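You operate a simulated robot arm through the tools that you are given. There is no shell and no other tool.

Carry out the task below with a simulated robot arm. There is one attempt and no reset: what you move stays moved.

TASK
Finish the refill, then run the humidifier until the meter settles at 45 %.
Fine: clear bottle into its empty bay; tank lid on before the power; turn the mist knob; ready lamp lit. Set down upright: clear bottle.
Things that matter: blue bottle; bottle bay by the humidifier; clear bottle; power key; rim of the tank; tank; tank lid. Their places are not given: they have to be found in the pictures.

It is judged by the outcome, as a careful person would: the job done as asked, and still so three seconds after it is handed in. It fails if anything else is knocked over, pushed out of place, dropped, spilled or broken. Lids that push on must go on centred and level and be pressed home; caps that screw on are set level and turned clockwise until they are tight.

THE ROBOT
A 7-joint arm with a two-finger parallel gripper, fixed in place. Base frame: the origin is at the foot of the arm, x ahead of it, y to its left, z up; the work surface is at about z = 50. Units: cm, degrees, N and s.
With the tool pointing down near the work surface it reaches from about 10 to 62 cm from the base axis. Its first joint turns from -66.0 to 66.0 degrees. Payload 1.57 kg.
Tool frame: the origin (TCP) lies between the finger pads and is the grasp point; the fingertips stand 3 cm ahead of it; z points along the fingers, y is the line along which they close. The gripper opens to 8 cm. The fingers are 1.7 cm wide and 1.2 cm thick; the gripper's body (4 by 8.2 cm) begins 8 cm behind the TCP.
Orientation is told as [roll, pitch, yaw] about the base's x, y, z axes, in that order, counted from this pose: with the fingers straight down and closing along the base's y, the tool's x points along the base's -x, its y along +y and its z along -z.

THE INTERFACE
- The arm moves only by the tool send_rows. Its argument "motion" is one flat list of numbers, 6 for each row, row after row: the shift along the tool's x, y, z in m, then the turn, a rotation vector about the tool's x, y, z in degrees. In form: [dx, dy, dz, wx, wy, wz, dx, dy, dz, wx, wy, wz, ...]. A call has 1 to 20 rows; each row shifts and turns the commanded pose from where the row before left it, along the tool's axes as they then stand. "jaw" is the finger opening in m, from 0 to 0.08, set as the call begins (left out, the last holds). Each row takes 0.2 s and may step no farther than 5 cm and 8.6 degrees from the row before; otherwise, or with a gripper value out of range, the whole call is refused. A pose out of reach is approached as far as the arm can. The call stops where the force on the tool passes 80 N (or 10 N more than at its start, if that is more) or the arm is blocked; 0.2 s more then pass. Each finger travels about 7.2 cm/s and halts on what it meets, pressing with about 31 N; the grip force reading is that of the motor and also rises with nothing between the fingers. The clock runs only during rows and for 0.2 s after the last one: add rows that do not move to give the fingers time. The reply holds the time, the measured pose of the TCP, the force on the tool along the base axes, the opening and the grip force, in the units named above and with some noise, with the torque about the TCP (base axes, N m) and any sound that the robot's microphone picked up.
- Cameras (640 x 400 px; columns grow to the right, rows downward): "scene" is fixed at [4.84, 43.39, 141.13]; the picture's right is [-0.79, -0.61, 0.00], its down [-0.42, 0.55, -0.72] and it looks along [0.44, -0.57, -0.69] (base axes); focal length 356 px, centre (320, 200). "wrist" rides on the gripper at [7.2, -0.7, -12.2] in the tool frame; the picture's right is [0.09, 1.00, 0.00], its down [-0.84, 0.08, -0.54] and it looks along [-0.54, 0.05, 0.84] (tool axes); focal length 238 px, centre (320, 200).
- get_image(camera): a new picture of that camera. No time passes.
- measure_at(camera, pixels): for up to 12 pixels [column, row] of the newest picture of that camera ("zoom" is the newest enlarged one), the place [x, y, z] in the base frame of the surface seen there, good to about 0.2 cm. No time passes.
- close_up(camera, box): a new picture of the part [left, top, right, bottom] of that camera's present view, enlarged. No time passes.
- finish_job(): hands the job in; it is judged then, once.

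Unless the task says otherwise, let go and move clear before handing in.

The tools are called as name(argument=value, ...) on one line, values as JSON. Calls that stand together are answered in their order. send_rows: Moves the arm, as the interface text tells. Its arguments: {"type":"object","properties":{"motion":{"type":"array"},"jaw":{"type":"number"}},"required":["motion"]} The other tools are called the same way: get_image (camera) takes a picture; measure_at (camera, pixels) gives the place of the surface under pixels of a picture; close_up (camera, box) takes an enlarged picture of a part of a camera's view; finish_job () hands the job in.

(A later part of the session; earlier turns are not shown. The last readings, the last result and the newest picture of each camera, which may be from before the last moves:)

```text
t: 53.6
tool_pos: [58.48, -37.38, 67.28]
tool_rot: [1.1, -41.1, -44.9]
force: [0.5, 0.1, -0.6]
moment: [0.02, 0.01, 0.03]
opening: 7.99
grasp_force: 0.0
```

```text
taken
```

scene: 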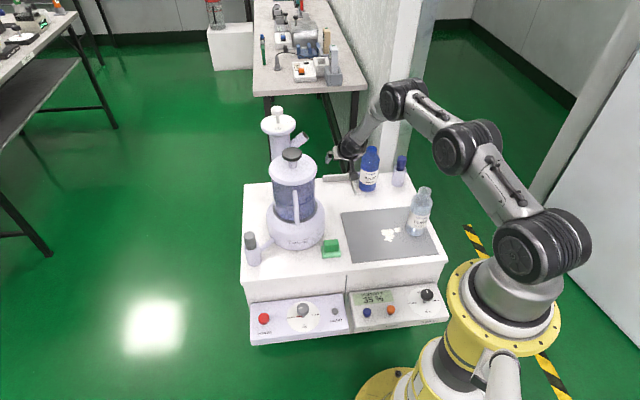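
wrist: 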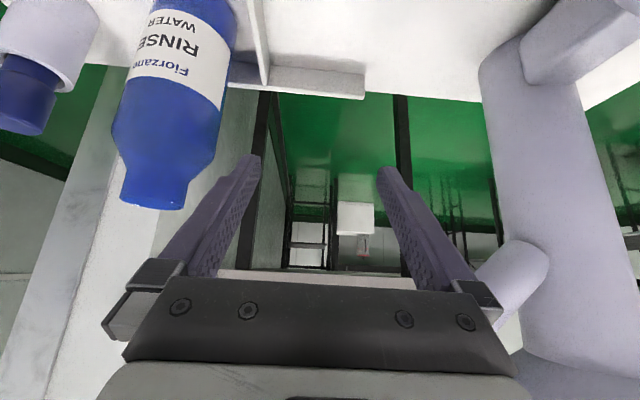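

Clear of the blue bottle so far (it sits to the left, columns 120–235). I'll go the last bit down to the release height to confirm reach.

send_rows(motion=[0.0151, -0.0025, 0.0418, 0, 0, 0, 0.0151, -0.0025, 0.0418, 0, 0, 0, 0, 0, 0, 0, 0, 0])

get_image(camera="wrist")

close_up(camera="scene", box=[310, 130, 410, 210])

```text
t: 54.4
tool_pos: [60.61, -39.97, 58.87]
tool_rot: [1.0, -41.1, -44.8]
force: [-0.6, 0.3, 0.5]
moment: [0.0, 0.01, -0.03]
opening: 8.02
grasp_force: 0.1
```

```text
taken
```

wrist: 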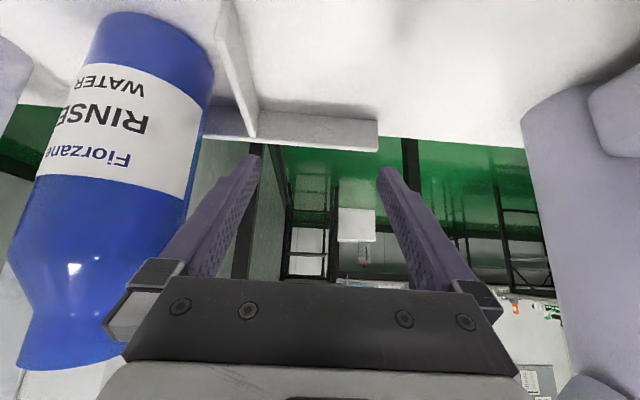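

```text
5.00 times, centred on (360, 170) of scene
```

zoom: 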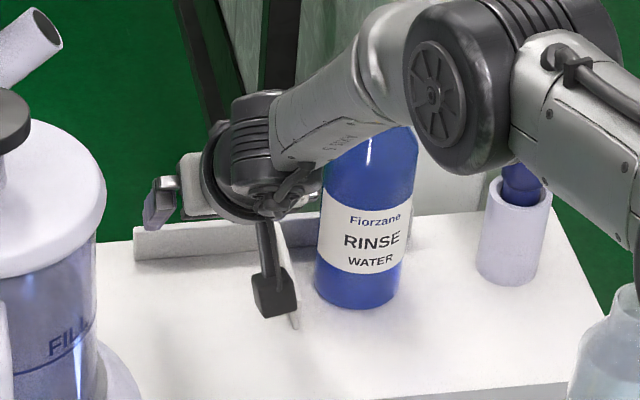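

The bay centre is reachable (60.6,-40.0,58.9) with 41° tilt and no contact. I'll back out, rise and swing round to the pre-grasp position behind the clear bottle, fixing a 1° roll error.

send_rows(motion=[0, 0, -0.05, 0, 0, 0, 0, 0, -0.05, 0, 0, 0, 0.016, 0, -0.0438, 1.0, 0, 0, 0.016, 0, -0.0438, 0, 0, 0, 0.016, 0, -0.0438, 0, 0, 0, 0.016, 0, -0.0438, 0, 0, 0, 0.016, 0, -0.0438, 0, 0, 0, 0.016, 0, -0.0438, 0, 0, 0, 0, 0, 0, 0, 0, 0])

get_image(camera="scene")

```text
t: 56.4
tool_pos: [38.45, -18.37, 79.93]
tool_rot: [-0.1, -40.9, -45.0]
force: [0.6, 0.5, 0.2]
moment: [-0.03, 0.02, -0.01]
opening: 7.99
grasp_force: 0.0
```

```text
taken
```

scene: 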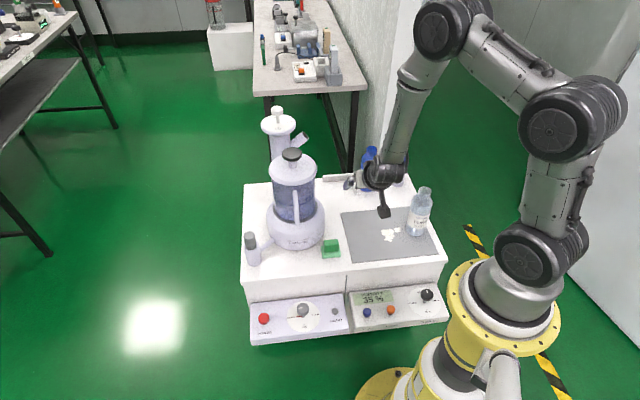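

Now I'll sweep sideways at this height to line up with the bottle (w = −7.6).

send_rows(motion=[0, -0.0436, 0, 0, 0, 0, 0, -0.0436, 0, 0, 0, 0, 0, -0.0436, 0, 0, 0, 0, 0, -0.0436, 0, 0, 0, 0, 0, -0.0436, 0, 0, 0, 0, 0, 0, 0, 0, 0, 0])

get_image(camera="wrist")

get_image(camera="scene")

```text
t: 57.8
tool_pos: [23.04, -33.88, 80.08]
tool_rot: [0.1, -40.9, -44.9]
force: [0.0, 0.6, -0.1]
moment: [-0.02, 0.01, 0.0]
opening: 8.0
grasp_force: 0.0
```

```text
taken
```

wrist: 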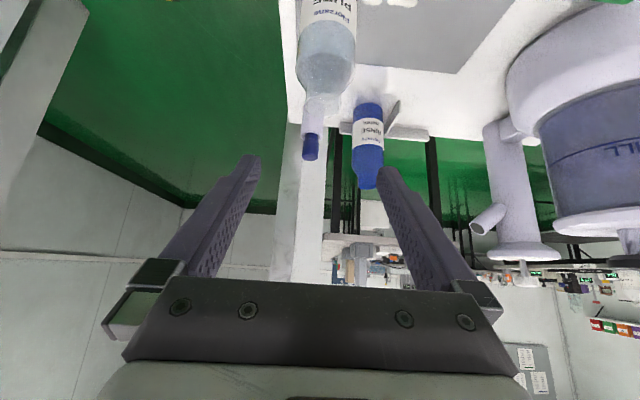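

```text
taken
```

scene: 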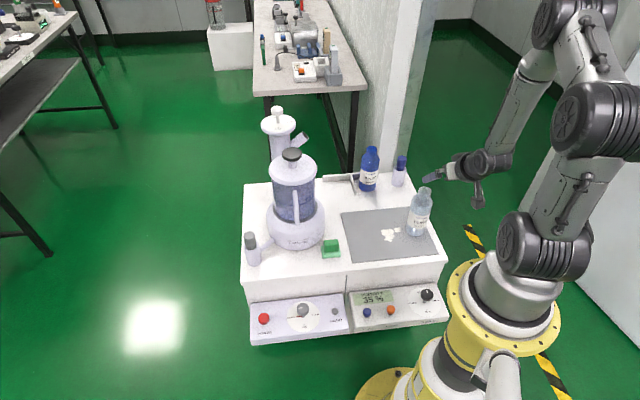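

Lined up: the bottle's mid-column (326) matches the expected 325. I'll descend to the pre-grasp point behind the bottle.

send_rows(motion=[0.0272, 0, 0.0297, 0, 0, 0, 0.0272, 0, 0.0297, 0, 0, 0, 0.0272, 0, 0.0297, 0, 0, 0, 0, 0, 0, 0, 0, 0])

get_image(camera="wrist")

get_image(camera="scene")

```text
t: 58.8
tool_pos: [22.8, -33.65, 67.85]
tool_rot: [0.1, -41.1, -44.9]
force: [-0.3, 0.6, -0.7]
moment: [0.0, 0.0, 0.02]
opening: 8.0
grasp_force: 0.0
```

```text
taken
```

wrist: 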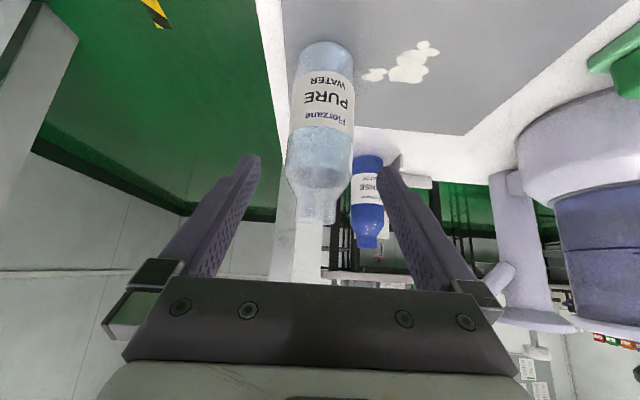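

```text
taken
```

scene: 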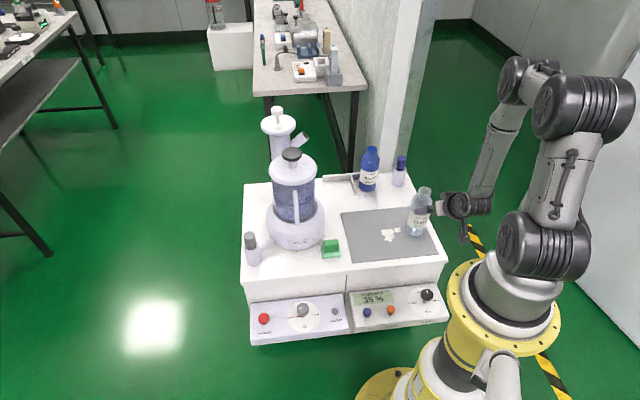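

The bottle is centred between the fingers (mid-column ≈321, expected 320). I'll advance along the finger direction, first 7 cm, then check.

send_rows(motion=[0, 0.0003, 0.025, 0, 0, 0, 0, 0.0003, 0.025, 0, 0, 0, 0, 0, 0.02, 0, 0, 0, 0, 0, 0, 0, 0, 0])

get_image(camera="wrist")

close_up(camera="scene", box=[390, 170, 470, 250])

```text
t: 59.8
tool_pos: [26.06, -36.66, 62.65]
tool_rot: [0.0, -41.1, -44.8]
force: [-0.4, 0.2, 0.5]
moment: [0.01, 0.01, -0.02]
opening: 8.03
grasp_force: 0.1
```

```text
taken
```

wrist: 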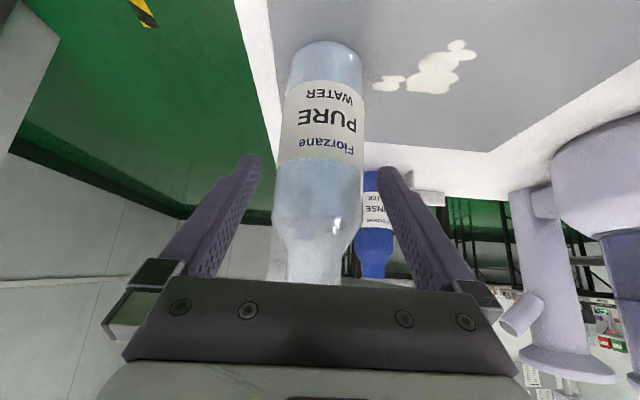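

```text
5.00 times, centred on (430, 210) of scene
```

zoom: 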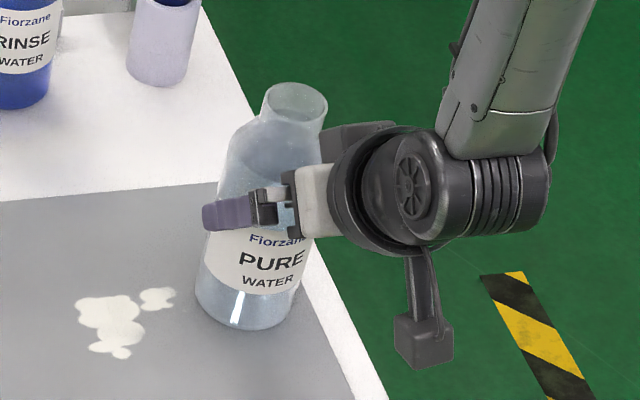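

The bottle sits mid-way between the fingertips (318 vs 319). I'll advance the last 5.2 cm so the pads straddle the body at z≈58.7.

send_rows(motion=[0, 0, 0.02, 0, 0, 0, 0, 0, 0.02, 0, 0, 0, 0, 0, 0.012, 0, 0, 0, 0, 0, 0, 0, 0, 0])

get_image(camera="wrist")

close_up(camera="scene", box=[390, 170, 470, 250])

```text
t: 60.8
tool_pos: [28.57, -39.23, 58.65]
tool_rot: [-0.1, -41.0, -44.9]
force: [-0.3, -0.1, 0.6]
moment: [0.03, 0.02, -0.03]
opening: 8.02
grasp_force: 0.0
```

```text
taken
```

wrist: 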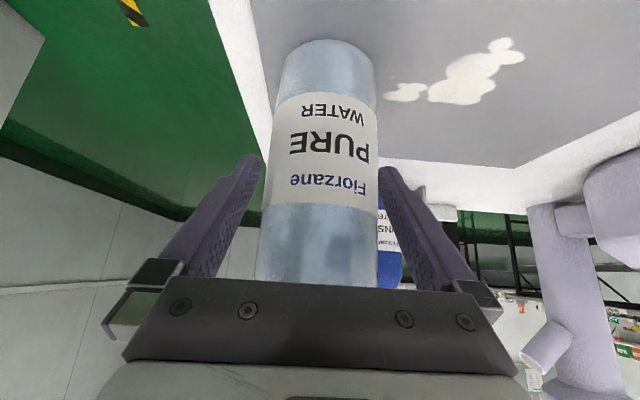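

```text
5.00 times, centred on (430, 210) of scene
```

zoom: 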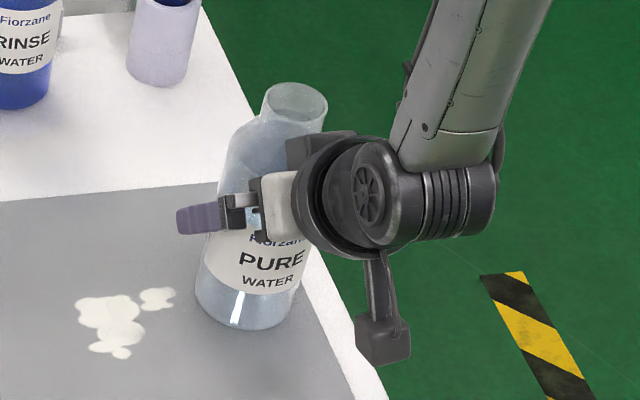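

The hand is around the bottle without touching it. Closing the grip now.

send_rows(motion=[0, 0, 0, 0, 0, 0, 0, 0, 0, 0, 0, 0, 0, 0, 0, 0, 0, 0], jaw=0.05)

close_up(camera="scene", box=[390, 170, 470, 250])

get_image(camera="wrist")

```text
t: 61.6
tool_pos: [28.48, -39.08, 58.66]
tool_rot: [0.0, -41.0, -44.9]
force: [0.2, -0.4, -0.3]
moment: [-0.08, -0.06, 0.04]
opening: 6.43
grasp_force: 30.8
```

```text
5.00 times, centred on (430, 210) of scene
```

zoom: 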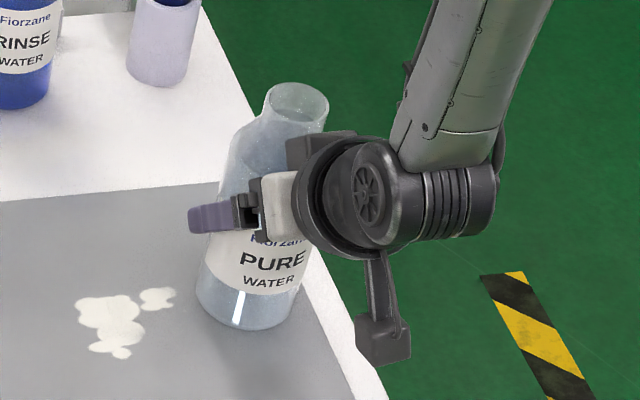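

```text
taken
```

wrist: 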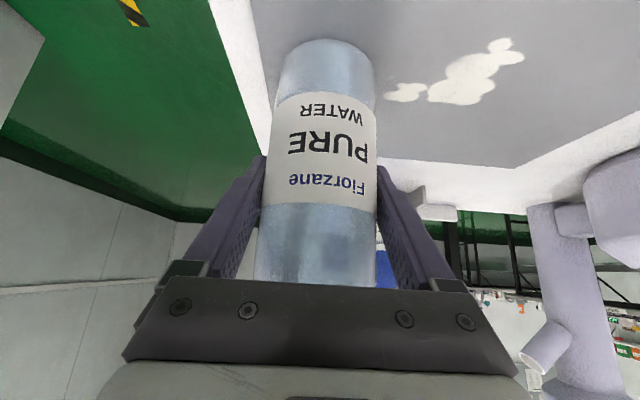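

Bottle gripped (6.43 cm, 31 N). I'll lift vertically in slow millimetre steps.

send_rows(motion=[-0.000656, 0, -0.000755, 0, 0, 0, -0.000656, 0, -0.000755, 0, 0, 0, -0.000656, 0, -0.000755, 0, 0, 0, -0.000656, 0, -0.000755, 0, 0, 0, -0.000656, 0, -0.000755, 0, 0, 0, -0.001312, 0, -0.00151, 0, 0, 0, -0.001312, 0, -0.00151, 0, 0, 0, -0.000656, 0, -0.000755, 0, 0, 0])

close_up(camera="scene", box=[390, 170, 470, 250])

get_image(camera="wrist")

```text
t: 63.4
tool_pos: [28.58, -39.18, 59.75]
tool_rot: [0.0, -41.0, -44.9]
force: [-0.3, 0.5, -4.8]
moment: [0.05, 0.05, -0.02]
opening: 6.45
grasp_force: 30.9
```

```text
5.00 times, centred on (430, 210) of scene
```

zoom: 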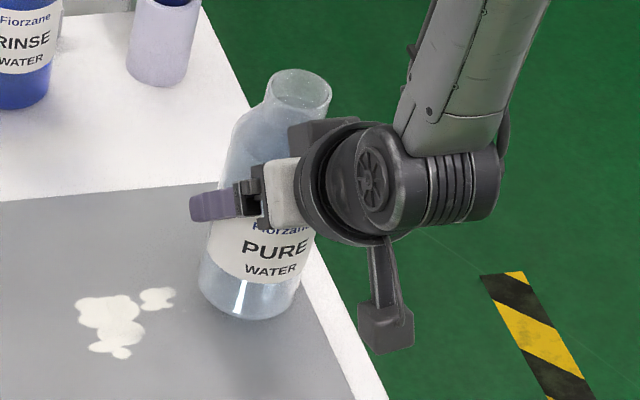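

```text
taken
```

wrist: 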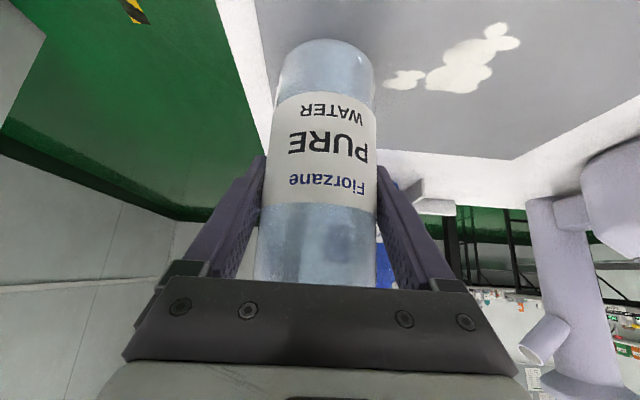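

It lifts cleanly (≈4.8 N load) with no slip. I'll raise it 6 cm more, slowly.

send_rows(motion=[-0.001312, 0, -0.00151, 0, 0, 0, -0.002624, 0, -0.00302, 0, 0, 0, -0.003936, 0, -0.00453, 0, 0, 0, -0.003936, 0, -0.00453, 0, 0, 0, -0.003936, 0, -0.00453, 0, 0, 0, -0.003936, 0, -0.00453, 0, 0, 0, -0.003936, 0, -0.00453, 0, 0, 0, -0.003936, 0, -0.00453, 0, 0, 0, -0.003936, 0, -0.00453, 0, 0, 0, -0.003936, 0, -0.00453, 0, 0, 0, -0.002624, 0, -0.00302, 0, 0, 0, -0.001312, 0, -0.00151, 0, 0, 0])

get_image(camera="scene")

get_image(camera="wrist")

```text
t: 66.0
tool_pos: [28.5, -39.05, 65.72]
tool_rot: [0.0, -41.0, -44.9]
force: [-0.3, -0.4, -5.4]
moment: [-0.03, -0.01, 0.0]
opening: 6.44
grasp_force: 31.0
```

```text
taken
```

scene: 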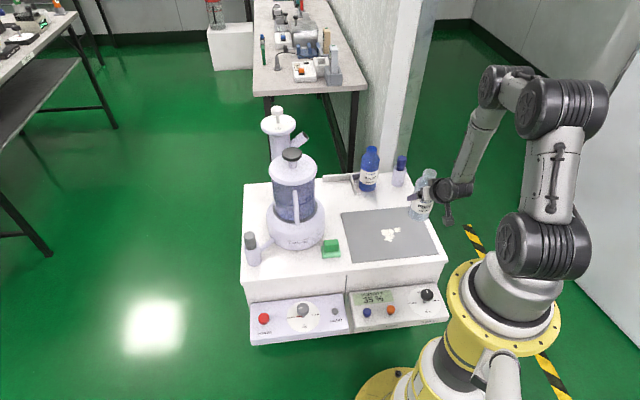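

```text
taken
```

wrist: 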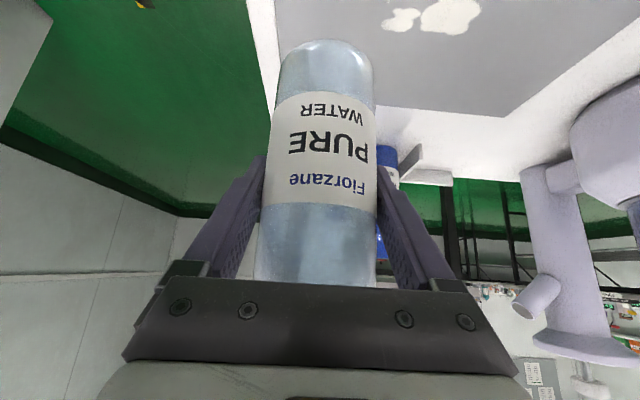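

Bottle steady at z≈65.7. I'll translate sideways along the fingers' closing axis toward the bay line (w from −7.5 to 14.4), gently.

send_rows(motion=[0, 0.003, 0, 0, 0, 0, 0, 0.007, 0, 0, 0, 0, 0, 0.011, 0, 0, 0, 0, 0, 0.0125, 0, 0, 0, 0, 0, 0.0125, 0, 0, 0, 0, 0, 0.0125, 0, 0, 0, 0, 0, 0.0125, 0, 0, 0, 0, 0, 0.0125, 0, 0, 0, 0, 0, 0.0125, 0, 0, 0, 0, 0, 0.0125, 0, 0, 0, 0, 0, 0.0125, 0, 0, 0, 0, 0, 0.0125, 0, 0, 0, 0, 0, 0.0125, 0, 0, 0, 0, 0, 0.0125, 0, 0, 0, 0, 0, 0.0125, 0, 0, 0, 0, 0, 0.0125, 0, 0, 0, 0, 0, 0.0125, 0, 0, 0, 0, 0, 0.011, 0, 0, 0, 0, 0, 0.007, 0, 0, 0, 0, 0, 0.005, 0, 0, 0, 0])

get_image(camera="scene")

get_image(camera="wrist")

```text
t: 70.2
tool_pos: [44.0, -23.63, 65.66]
tool_rot: [0.0, -41.0, -44.9]
force: [-0.2, 0.4, -5.3]
moment: [-0.02, 0.01, -0.03]
opening: 6.42
grasp_force: 30.8
```

```text
taken
```

scene: 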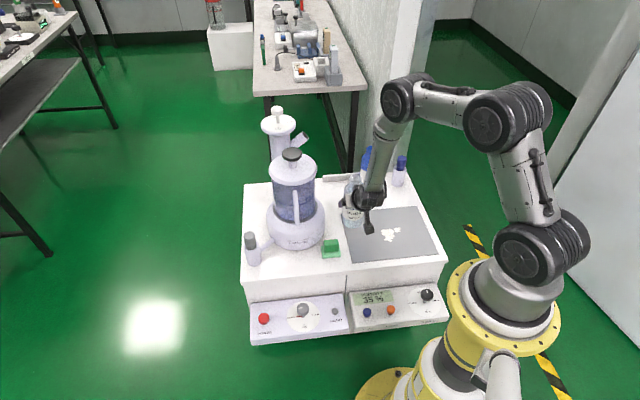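

```text
taken
```

wrist: 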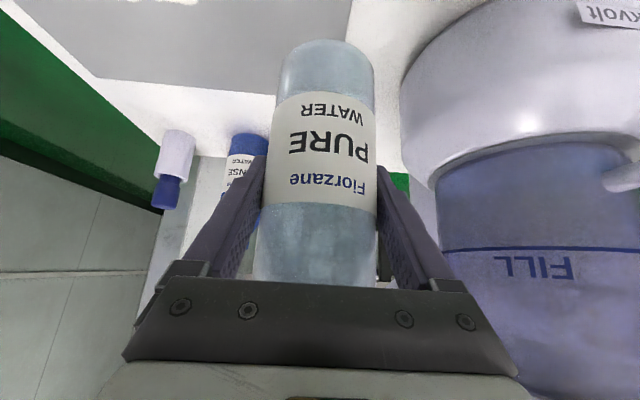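

At the bay line (v=47.8, w=14.4) with the tank safely to the right. Now I'll move straight in toward the bay with the bottle bottom at z≈57, above the divider's top (53).

send_rows(motion=[-0.002265, 0, 0.001968, 0, 0, 0, -0.005285, 0, 0.004592, 0, 0, 0, -0.008305, 0, 0.007216, 0, 0, 0, -0.010193, 0, 0.008856, 0, 0, 0, -0.010193, 0, 0.008856, 0, 0, 0, -0.010193, 0, 0.008856, 0, 0, 0, -0.010193, 0, 0.008856, 0, 0, 0, -0.010193, 0, 0.008856, 0, 0, 0, -0.010193, 0, 0.008856, 0, 0, 0, -0.010193, 0, 0.008856, 0, 0, 0, -0.008305, 0, 0.007216, 0, 0, 0, -0.005285, 0, 0.004592, 0, 0, 0, -0.002265, 0, 0.001968, 0, 0, 0])

get_image(camera="scene")

get_image(camera="wrist")

```text
t: 73.0
tool_pos: [53.67, -33.2, 65.63]
tool_rot: [0.0, -41.0, -44.9]
force: [-0.1, 0.3, -5.0]
moment: [0.05, 0.02, -0.02]
opening: 6.45
grasp_force: 31.0
```

```text
taken
```

scene: 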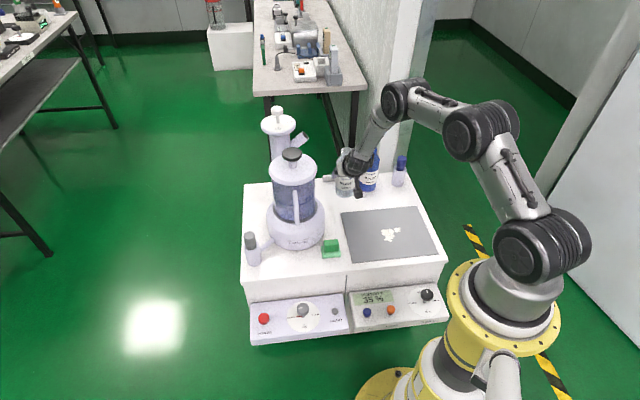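

```text
taken
```

wrist: 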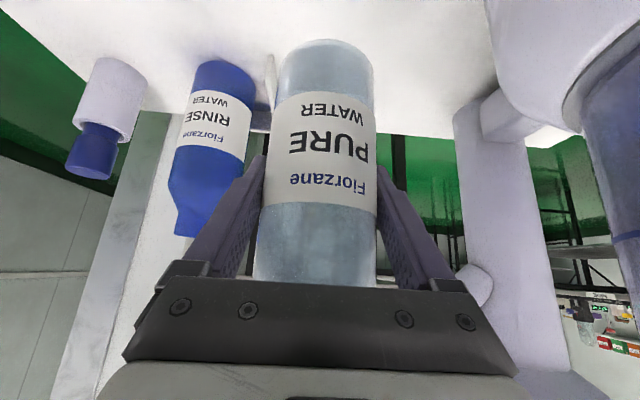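

At v=61.4 with good clearance to the blue bottle. I'll complete the last 9.6 cm inward.

send_rows(motion=[-0.002265, 0, 0.001968, 0, 0, 0, -0.005285, 0, 0.004592, 0, 0, 0, -0.008305, 0, 0.007216, 0, 0, 0, -0.010193, 0, 0.008856, 0, 0, 0, -0.010193, 0, 0.008856, 0, 0, 0, -0.010193, 0, 0.008856, 0, 0, 0, -0.010193, 0, 0.008856, 0, 0, 0, -0.008305, 0, 0.007216, 0, 0, 0, -0.005285, 0, 0.004592, 0, 0, 0, -0.002265, 0, 0.001968, 0, 0, 0])

get_image(camera="wrist")

close_up(camera="scene", box=[300, 130, 420, 220])

```text
t: 75.2
tool_pos: [60.53, -40.07, 65.6]
tool_rot: [0.0, -41.0, -44.8]
force: [0.5, -0.5, -4.8]
moment: [0.0, -0.01, -0.01]
opening: 6.41
grasp_force: 31.2
```

```text
taken
```

wrist: 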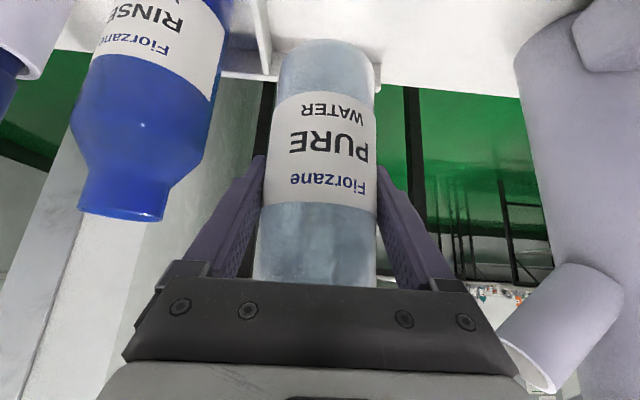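

```text
4.44 times, centred on (360, 175) of scene
```

zoom: 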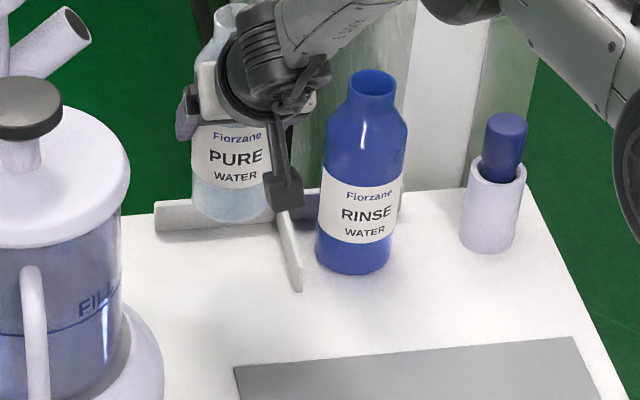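

The bottle hangs over the middle of the bay (v=71.1, w=14.5). I'll lower it slowly to just above the surface.

send_rows(motion=[0.001968, 0, 0.002265, 0, 0, 0, 0.003936, 0, 0.00453, 0, 0, 0, 0.005248, 0, 0.00604, 0, 0, 0, 0.005248, 0, 0.00604, 0, 0, 0, 0.005248, 0, 0.00604, 0, 0, 0, 0.005248, 0, 0.00604, 0, 0, 0, 0.005248, 0, 0.00604, 0, 0, 0, 0.005248, 0, 0.00604, 0, 0, 0, 0.003936, 0, 0.00453, 0, 0, 0, 0.001968, 0, 0.002265, 0, 0, 0, 0.000656, 0, 0.000755, 0, 0, 0])

close_up(camera="scene", box=[300, 130, 420, 220])

get_image(camera="wrist")

```text
t: 77.6
tool_pos: [60.55, -39.99, 58.94]
tool_rot: [-0.1, -41.1, -44.9]
force: [-0.7, -0.6, -5.5]
moment: [-0.02, 0.02, 0.0]
opening: 6.41
grasp_force: 31.4
```

```text
4.44 times, centred on (360, 175) of scene
```

zoom: 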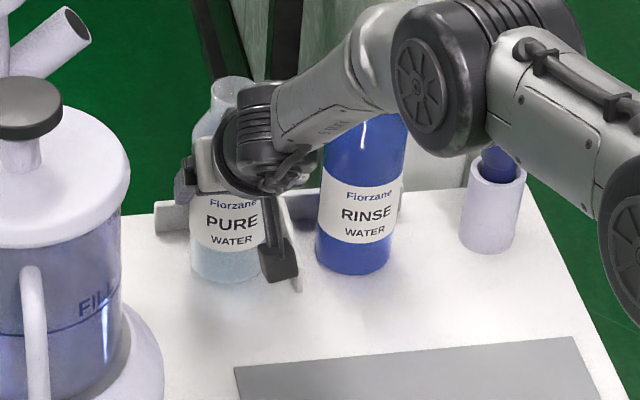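

```text
taken
```

wrist: 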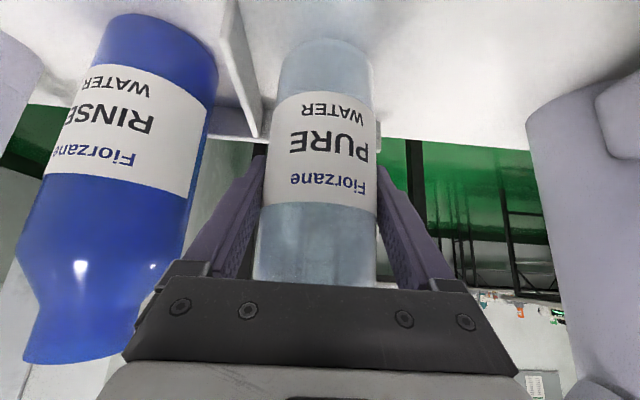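

TCP z is 58.9 with the bottle clear of the divider. I'll continue in 1 mm steps until the force shows touchdown.

send_rows(motion=[0.000656, 0, 0.000755, 0, 0, 0, 0.000656, 0, 0.000755, 0, 0, 0, 0.000656, 0, 0.000755, 0, 0, 0, 0.000656, 0, 0.000755, 0, 0, 0])

send_rows(motion=[0.000656, 0, 0.000755, 0, 0, 0])

send_rows(motion=[0.000656, 0, 0.000755, 0, 0, 0])

```text
t: 78.6
tool_pos: [60.44, -40.16, 58.55]
tool_rot: [0.1, -41.0, -44.8]
force: [0.5, -0.6, -4.4]
moment: [0.01, 0.0, -0.03]
opening: 6.42
grasp_force: 31.0
```

```text
t: 79.0
tool_pos: [60.45, -40.03, 58.49]
tool_rot: [-0.1, -40.9, -44.7]
force: [-0.5, 0.3, -5.1]
moment: [0.02, -0.02, -0.01]
opening: 6.44
grasp_force: 31.3
```

```text
t: 79.4
tool_pos: [60.62, -40.21, 58.38]
tool_rot: [0.0, -41.1, -44.8]
force: [-1.9, 1.8, -1.7]
moment: [0.09, 0.07, 0.04]
opening: 6.42
grasp_force: 31.2
```

Touchdown is beginning (load dropped from −5 to −1.7 N). A half-millimetre more, then I'll release.

send_rows(motion=[0.000328, 0, 0.000378, 0, 0, 0, 0, 0, 0, 0, 0, 0])

```text
t: 80.0
tool_pos: [60.63, -40.02, 58.41]
tool_rot: [0.0, -41.0, -44.9]
force: [-0.3, -0.3, 1.2]
moment: [0.14, 0.1, -0.01]
opening: 6.44
grasp_force: 31.2
```

The bottle now rests on the surface (+1.2 N). Releasing.

send_rows(motion=[0, 0, 0, 0, 0, 0, 0, 0, 0, 0, 0, 0, 0, 0, 0, 0, 0, 0], jaw=0.08)

get_image(camera="wrist")

close_up(camera="scene", box=[300, 130, 420, 220])

```text
t: 80.8
tool_pos: [60.57, -40.08, 58.28]
tool_rot: [0.0, -41.1, -44.9]
force: [-0.2, 0.5, -0.7]
moment: [0.0, 0.0, 0.01]
opening: 8.0
grasp_force: 0.0
```

```text
taken
```

wrist: 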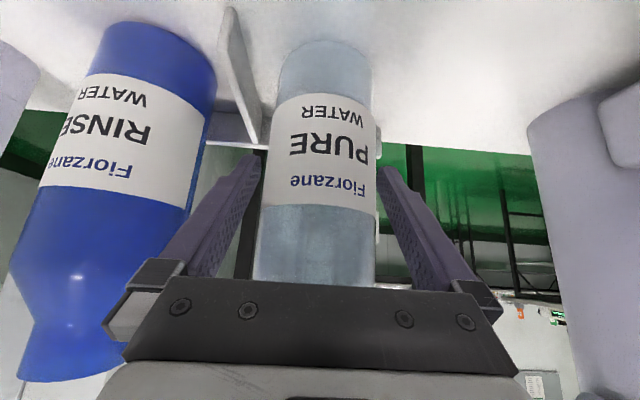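

```text
4.44 times, centred on (360, 175) of scene
```

zoom: 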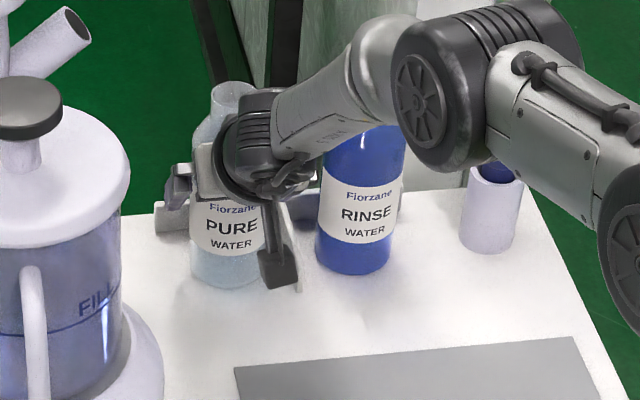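

The bottle stands free between the open fingers. I'll withdraw straight back along the finger axis.

send_rows(motion=[0, 0, -0.01, 0, 0, 0, 0, 0, -0.02, 0, 0, 0, 0, 0, -0.025, 0, 0, 0, 0, 0, -0.025, 0, 0, 0, 0, 0, -0.03, 0, 0, 0, 0, 0, -0.03, 0, 0, 0, 0, 0, -0.03, 0, 0, 0, 0, 0, -0.03, 0, 0, 0, 0, 0, 0, 0, 0, 0])

get_image(camera="wrist")

get_image(camera="scene")

```text
t: 82.8
tool_pos: [51.13, -30.79, 73.35]
tool_rot: [0.1, -41.0, -45.0]
force: [-0.3, 0.4, 0.0]
moment: [0.01, 0.0, 0.01]
opening: 8.02
grasp_force: 0.0
```

```text
taken
```

wrist: 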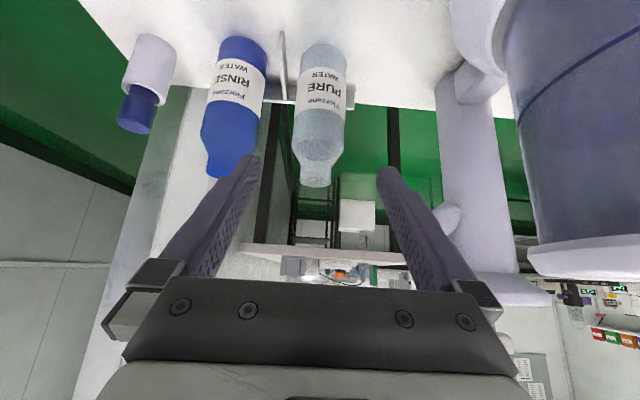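

```text
taken
```

scene: 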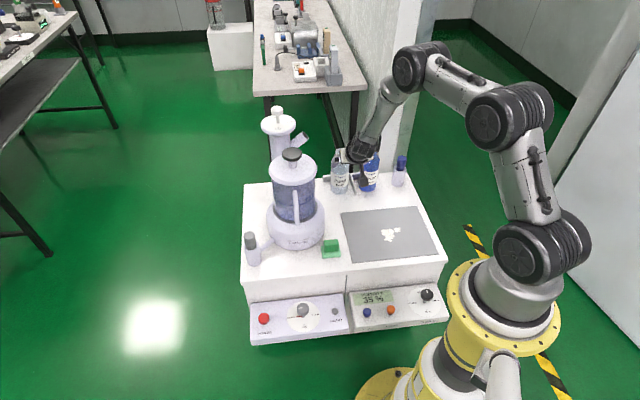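

The clear bottle stands upright in its bay beside the blue bottle. I'll back away, bring the hand vertical and head for the control panel.

send_rows(motion=[0.0158, 0, -0.0403, 0, 0, 0, 0.0158, 0, -0.0403, 0, 0, 0, 0.0158, 0, -0.0403, 0, 0, 0, 0.0158, 0, -0.0403, 0, 0, 0, 0.0158, 0, -0.0403, 0, 0, 0, 0.0158, 0, -0.0403, 0, 0, 0, 0, 0, 0, 0, 8.2, 0, 0, 0, 0, 0, 8.2, 0, 0, 0, 0, 0, 8.2, 0, 0, 0, 0, 0, 8.2, 0, 0, 0, 0, 0, 8.2, 0, 0, 0, 0, 0, 0, 0])

close_up(camera="scene", box=[310, 130, 410, 210])

get_image(camera="scene")

```text
t: 85.4
tool_pos: [33.8, -14.84, 84.17]
tool_rot: [-1.5, -7.1, -45.1]
force: [-0.1, 0.4, 1.0]
moment: [-0.01, 0.03, 0.0]
opening: 8.0
grasp_force: 0.1
out of reach, approached as far as the arm can: row 10, 11
```

```text
5.00 times, centred on (360, 170) of scene
```

zoom: 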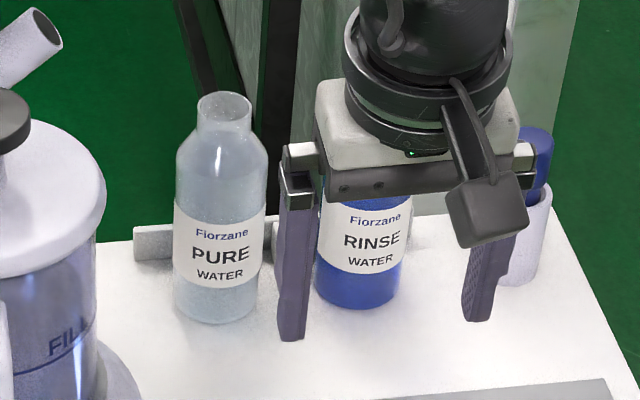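

```text
taken
```

scene: 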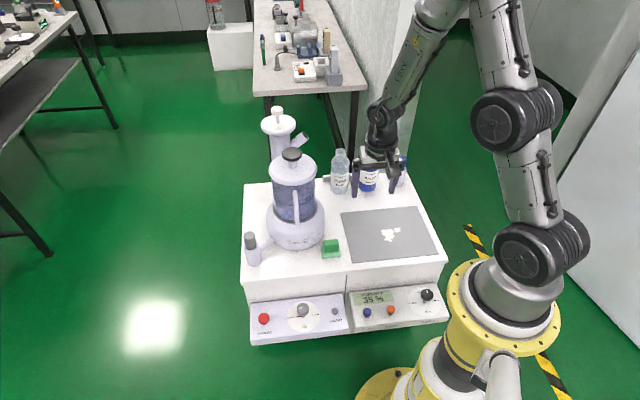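

The bottle looks good. The vertical pose is limited this close and high, so I'll lower to z≈69 and then finish straightening the hand.

send_rows(motion=[0.0046, 0, 0.0372, 0, 0, 0, 0.0046, 0, 0.0372, 0, 0, 0, 0.0046, 0, 0.0372, 0, 0, 0, 0.0046, 0, 0.0372, 0, 0, 0, 0, 0, 0, -1.5, 7.1, 0, 0, 0, 0, 0, 0, 0])

```text
t: 86.8
tool_pos: [33.66, -14.33, 69.14]
tool_rot: [0.1, -2.6, -45.3]
force: [0.5, 0.0, 0.3]
moment: [-0.06, -0.03, 0.0]
opening: 8.02
grasp_force: 0.0
out of reach, approached as far as the arm can: row 1, 5
```

Nearly vertical (2.6° left). I'll move over the mist knob at (41.9,3.7) while unwinding the yaw, then straighten fully there.

send_rows(motion=[0.0138, 0.037, 0, 0, 0, 0, 0.0138, 0.037, 0, 0, 0, 0, 0.0138, 0.037, 0, 0, 0, 0, 0.0138, 0.037, 0, 0, 0, 0, 0.0138, 0.037, 0, 0, 0, 0, 0, 0, 0, 0, 2.6, 0, 0, 0, 0, 0, 0, -7.5, 0, 0, 0, 0, 0, -7.5, 0, 0, 0, 0, 0, -7.5, 0, 0, 0, 0, 0, -7.5, 0, 0, 0, 0, 0, -7.5, 0, 0, 0, 0, 0, -7.5, 0, 0, 0, 0, 0, 0])

get_image(camera="wrist")

get_image(camera="scene")

```text
t: 89.6
tool_pos: [41.24, 2.42, 69.44]
tool_rot: [3.9, 3.9, 0.0]
force: [0.1, -0.5, 0.1]
moment: [-0.02, -0.01, -0.03]
opening: 8.02
grasp_force: 0.1
out of reach, approached as far as the arm can: row 1
```

```text
taken
```

wrist: 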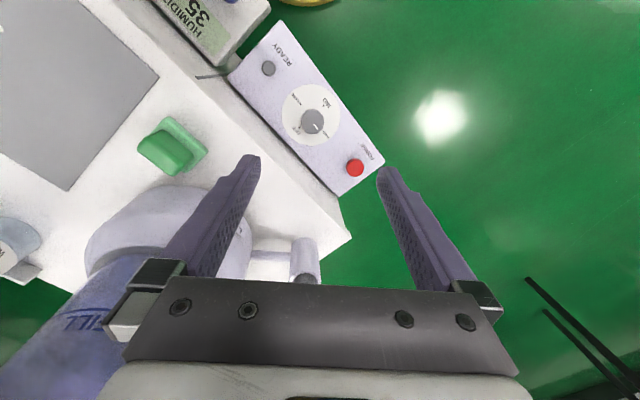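

```text
taken
```

scene: 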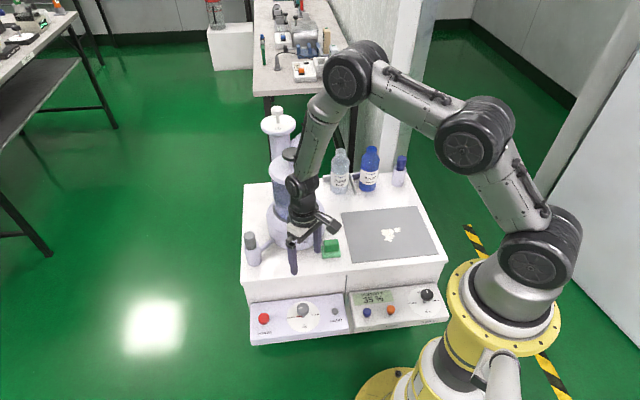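

I'm above the panel; I'll remove the 3.9° tilt errors and then zoom on the knob and the power key.

send_rows(motion=[0, 0, 0, 3.9, -3.9, 0, 0, 0, 0, 0, 0, 0])

get_image(camera="wrist")

close_up(camera="wrist", box=[220, 10, 400, 200])

```text
t: 90.2
tool_pos: [41.34, 2.41, 69.45]
tool_rot: [0.0, -0.1, -0.1]
force: [1.1, -0.5, -0.7]
moment: [0.03, 0.0, -0.01]
opening: 7.99
grasp_force: 0.1
```

```text
taken
```

wrist: 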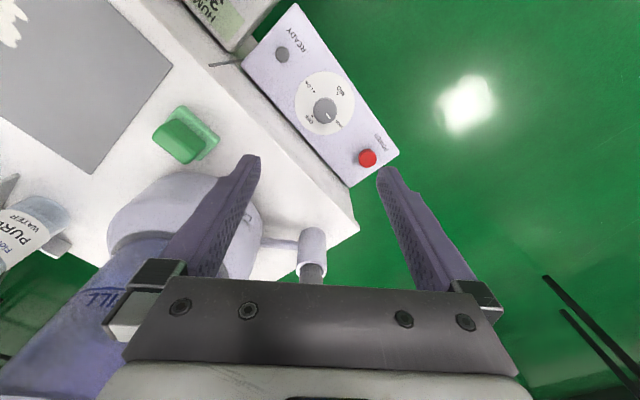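

```text
2.11 times, centred on (310, 105) of wrist
```

zoom: 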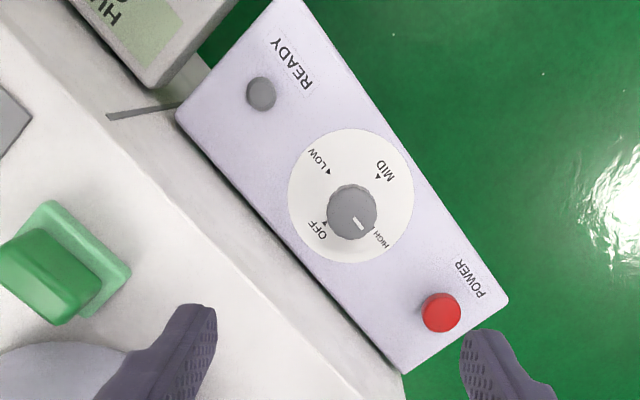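

The knob sits at zoom (352,212) and the power key at (441,312). I'll measure both and the panel.

measure_at(camera="zoom", pixels=[[352, 208], [332, 205], [372, 208], [352, 190], [352, 230], [400, 180], [310, 240], [441, 312], [425, 312], [457, 312], [441, 296], [260, 93]])

close_up(camera="scene", box=[250, 290, 345, 345])

measure_at(camera="zoom", pixels=[[312, 110], [360, 108], [408, 110], [360, 70], [360, 145], [360, 165], [352, 200], [340, 205], [390, 180], [95, 175], [95, 195], [320, 250]])

```text
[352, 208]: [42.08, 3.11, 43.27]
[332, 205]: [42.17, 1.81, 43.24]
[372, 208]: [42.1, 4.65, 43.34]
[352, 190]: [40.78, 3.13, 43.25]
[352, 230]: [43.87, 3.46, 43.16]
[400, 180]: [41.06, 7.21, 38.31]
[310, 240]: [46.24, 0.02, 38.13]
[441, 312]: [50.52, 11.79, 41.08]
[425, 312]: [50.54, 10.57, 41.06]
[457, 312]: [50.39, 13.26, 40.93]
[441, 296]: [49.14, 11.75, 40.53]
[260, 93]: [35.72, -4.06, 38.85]
```

```text
6.74 times, centred on (298, 318) of scene
```

zoom: 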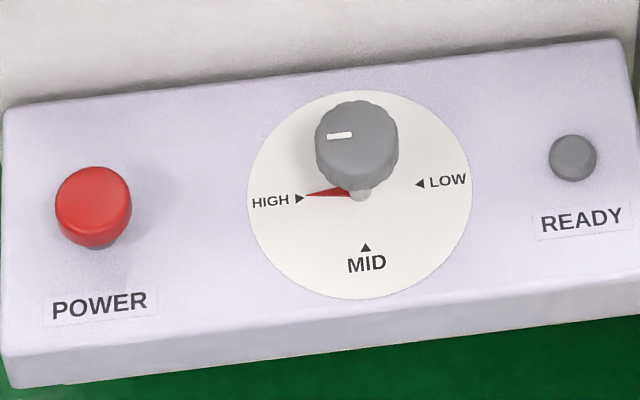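

```text
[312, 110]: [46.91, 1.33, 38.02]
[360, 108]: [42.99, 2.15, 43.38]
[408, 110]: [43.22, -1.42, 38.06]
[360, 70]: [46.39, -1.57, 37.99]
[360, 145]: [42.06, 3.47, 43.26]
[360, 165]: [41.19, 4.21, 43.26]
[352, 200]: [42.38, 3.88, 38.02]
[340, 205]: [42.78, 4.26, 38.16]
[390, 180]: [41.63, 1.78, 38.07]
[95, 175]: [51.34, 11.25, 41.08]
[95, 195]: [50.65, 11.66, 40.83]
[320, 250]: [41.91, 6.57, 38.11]
```

Knob axis ≈(42.35,3.2), top z≈43.3; power key ≈(50.5,11.8), top z≈41.1. I'll turn the mist knob down from HIGH to LOW before powering on: first move above it and yaw to −45°.

send_rows(motion=[-0.002, 0.0016, 0.0348, 0, 0, 0, -0.002, 0.0016, 0.0348, 0, 0, 0, -0.002, 0.0016, 0.0348, 0, 0, 0, -0.002, 0.0016, 0.0348, 0, 0, 0, -0.002, 0.0016, 0.0348, 0, 0, 0, 0, 0, 0, 0, 0, 7.5, 0, 0, 0, 0, 0, 7.5, 0, 0, 0, 0, 0, 7.5, 0, 0, 0, 0, 0, 7.5, 0, 0, 0, 0, 0, 7.5, 0, 0, 0, 0, 0, 7.5, 0, 0, 0, 0, 0, 0], jaw=0.06)

get_image(camera="wrist")

get_image(camera="scene")

```text
t: 92.8
tool_pos: [42.32, 3.24, 52.04]
tool_rot: [0.2, -0.2, -45.3]
force: [0.0, -0.4, 0.8]
moment: [0.0, 0.01, 0.0]
opening: 5.99
grasp_force: 0.1
```

```text
taken
```

wrist: 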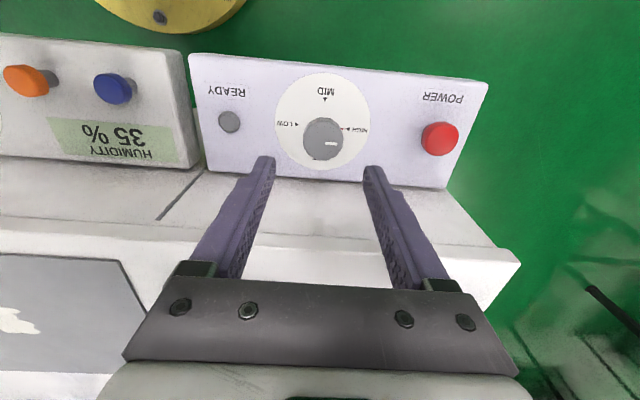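

```text
taken
```

scene: 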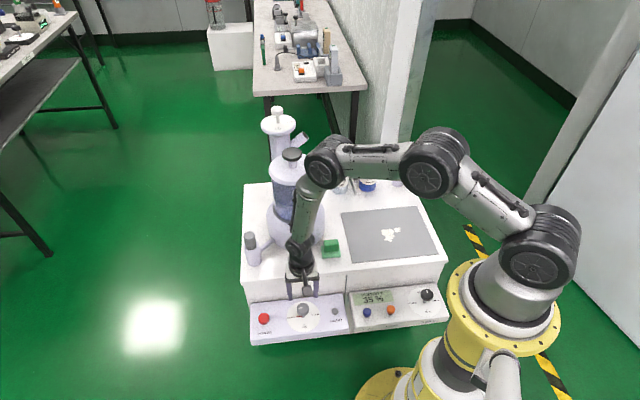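

The knob is nearly under the tool. I'll zoom to centre precisely before descending.

close_up(camera="wrist", box=[265, 75, 385, 180])

measure_at(camera="wrist", pixels=[[323, 136], [306, 136], [340, 136], [323, 122], [323, 155], [311, 126], [335, 126], [335, 148], [311, 148], [325, 173], [290, 130], [355, 130]])

```text
3.81 times, centred on (325, 128) of wrist
```

zoom: 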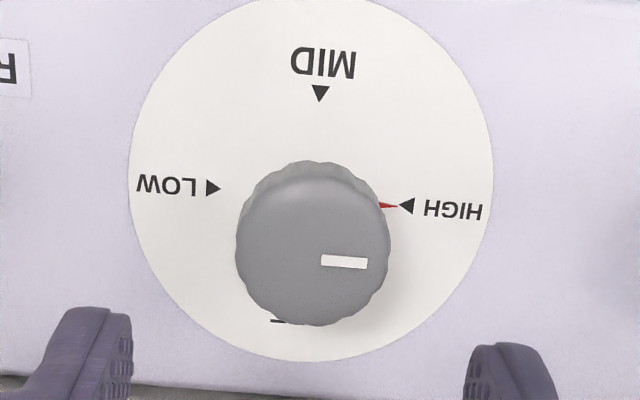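

```text
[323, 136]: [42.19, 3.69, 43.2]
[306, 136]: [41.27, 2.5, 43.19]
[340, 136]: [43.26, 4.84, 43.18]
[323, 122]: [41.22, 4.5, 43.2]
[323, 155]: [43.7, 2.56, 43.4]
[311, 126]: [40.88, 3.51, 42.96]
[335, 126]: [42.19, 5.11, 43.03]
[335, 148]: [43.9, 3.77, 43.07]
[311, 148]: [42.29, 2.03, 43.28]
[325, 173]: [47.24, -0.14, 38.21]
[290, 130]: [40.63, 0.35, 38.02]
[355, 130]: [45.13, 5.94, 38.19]
```

The knob centre is ≈(42.5,3.4), 2 mm toward +y of the tool. I'll correct and descend around it.

send_rows(motion=[0, 0.0022, 0.03, 0, 0, 0, 0, 0, 0.03, 0, 0, 0, 0, 0, 0.025, 0, 0, 0, 0, 0, 0.013, 0, 0, 0, 0, 0, 0, 0, 0, 0])

get_image(camera="wrist")

close_up(camera="scene", box=[250, 270, 360, 345])

```text
t: 94.0
tool_pos: [42.52, 3.43, 42.18]
tool_rot: [0.2, 0.0, -45.2]
force: [0.2, 0.0, 0.3]
moment: [0.0, 0.05, 0.0]
opening: 5.99
grasp_force: 0.1
```

```text
taken
```

wrist: 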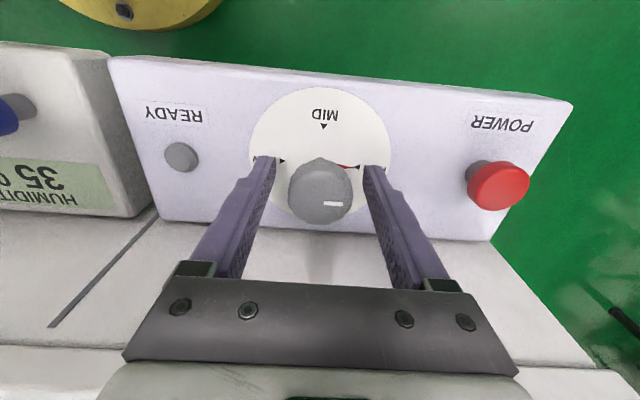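

```text
5.33 times, centred on (305, 308) of scene
```

zoom: 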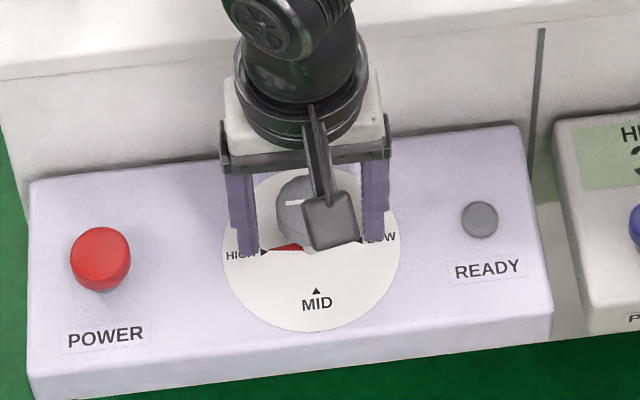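

The fingers straddle the knob. I'll grip it and turn it counter-clockwise (toward MID) in small steps.

send_rows(motion=[0, 0, 0, 0, 0, 0, 0, 0, 0, 0, 0, 0, 0, 0, 0, 0, 0, 0], jaw=0.02)

send_rows(motion=[0, 0, 0, 0, 0, -5, 0, 0, 0, 0, 0, -5, 0, 0, 0, 0, 0, -5])

close_up(camera="scene", box=[250, 270, 360, 345])

```text
t: 94.8
tool_pos: [42.42, 3.5, 42.23]
tool_rot: [0.2, -0.2, -45.2]
force: [2.5, 1.5, -6.3]
moment: [0.02, -0.04, 0.08]
opening: 3.75
grasp_force: 44.0
```

```text
t: 95.6
tool_pos: [42.61, 3.34, 42.12]
tool_rot: [0.1, -0.2, -30.3]
force: [4.9, 4.6, -13.1]
moment: [0.1, 0.0, -0.01]
opening: 3.78
grasp_force: 43.7
```

```text
5.33 times, centred on (305, 308) of scene
```

zoom: 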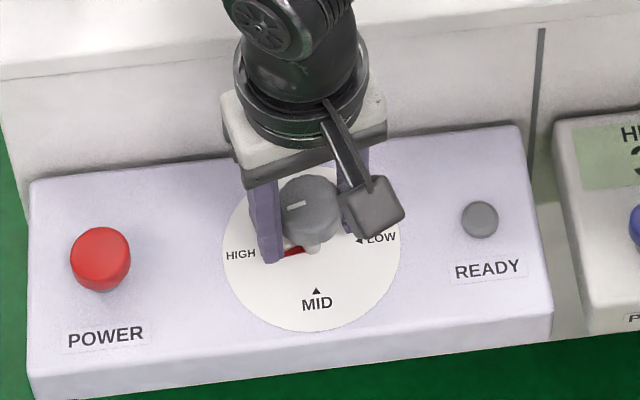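

The knob turns with the fingers (pointer moving from HIGH toward MID). There's a −13 N vertical pull, so I'll ease down 1 mm and continue turning to +45°.

send_rows(motion=[0, 0, 0.001, 0, 0, -5, 0, 0, 0, 0, 0, -7, 0, 0, 0, 0, 0, -7, 0, 0, 0, 0, 0, -7, 0, 0, 0, 0, 0, -7])

send_rows(motion=[0, 0, 0, 0, 0, -7, 0, 0, 0, 0, 0, -7, 0, 0, 0, 0, 0, -7, 0, 0, 0, 0, 0, -7, 0, 0, 0, 0, 0, -7, 0, 0, 0, 0, 0, -7, 0, 0, 0, 0, 0, 0])

close_up(camera="scene", box=[250, 270, 360, 345])

get_image(camera="wrist")

```text
t: 96.8
tool_pos: [42.49, 3.33, 42.11]
tool_rot: [0.0, 0.0, 2.9]
force: [-11.0, -10.0, 37.9]
moment: [-0.17, 0.15, 0.01]
opening: 3.74
grasp_force: 43.8
```

```text
t: 98.4
tool_pos: [42.51, 3.22, 42.09]
tool_rot: [-0.2, -0.2, 44.8]
force: [-2.4, -30.2, 23.9]
moment: [-0.1, -0.19, -0.04]
opening: 3.74
grasp_force: 44.3
```

```text
5.33 times, centred on (305, 308) of scene
```

zoom: 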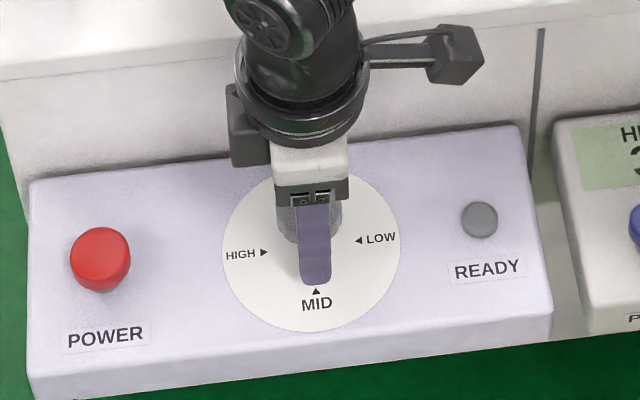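

```text
taken
```

wrist: 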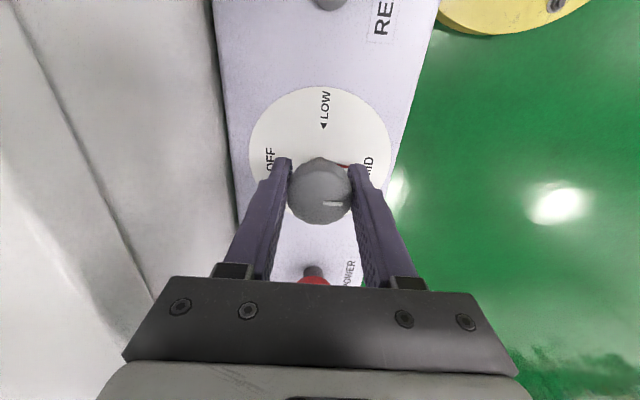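

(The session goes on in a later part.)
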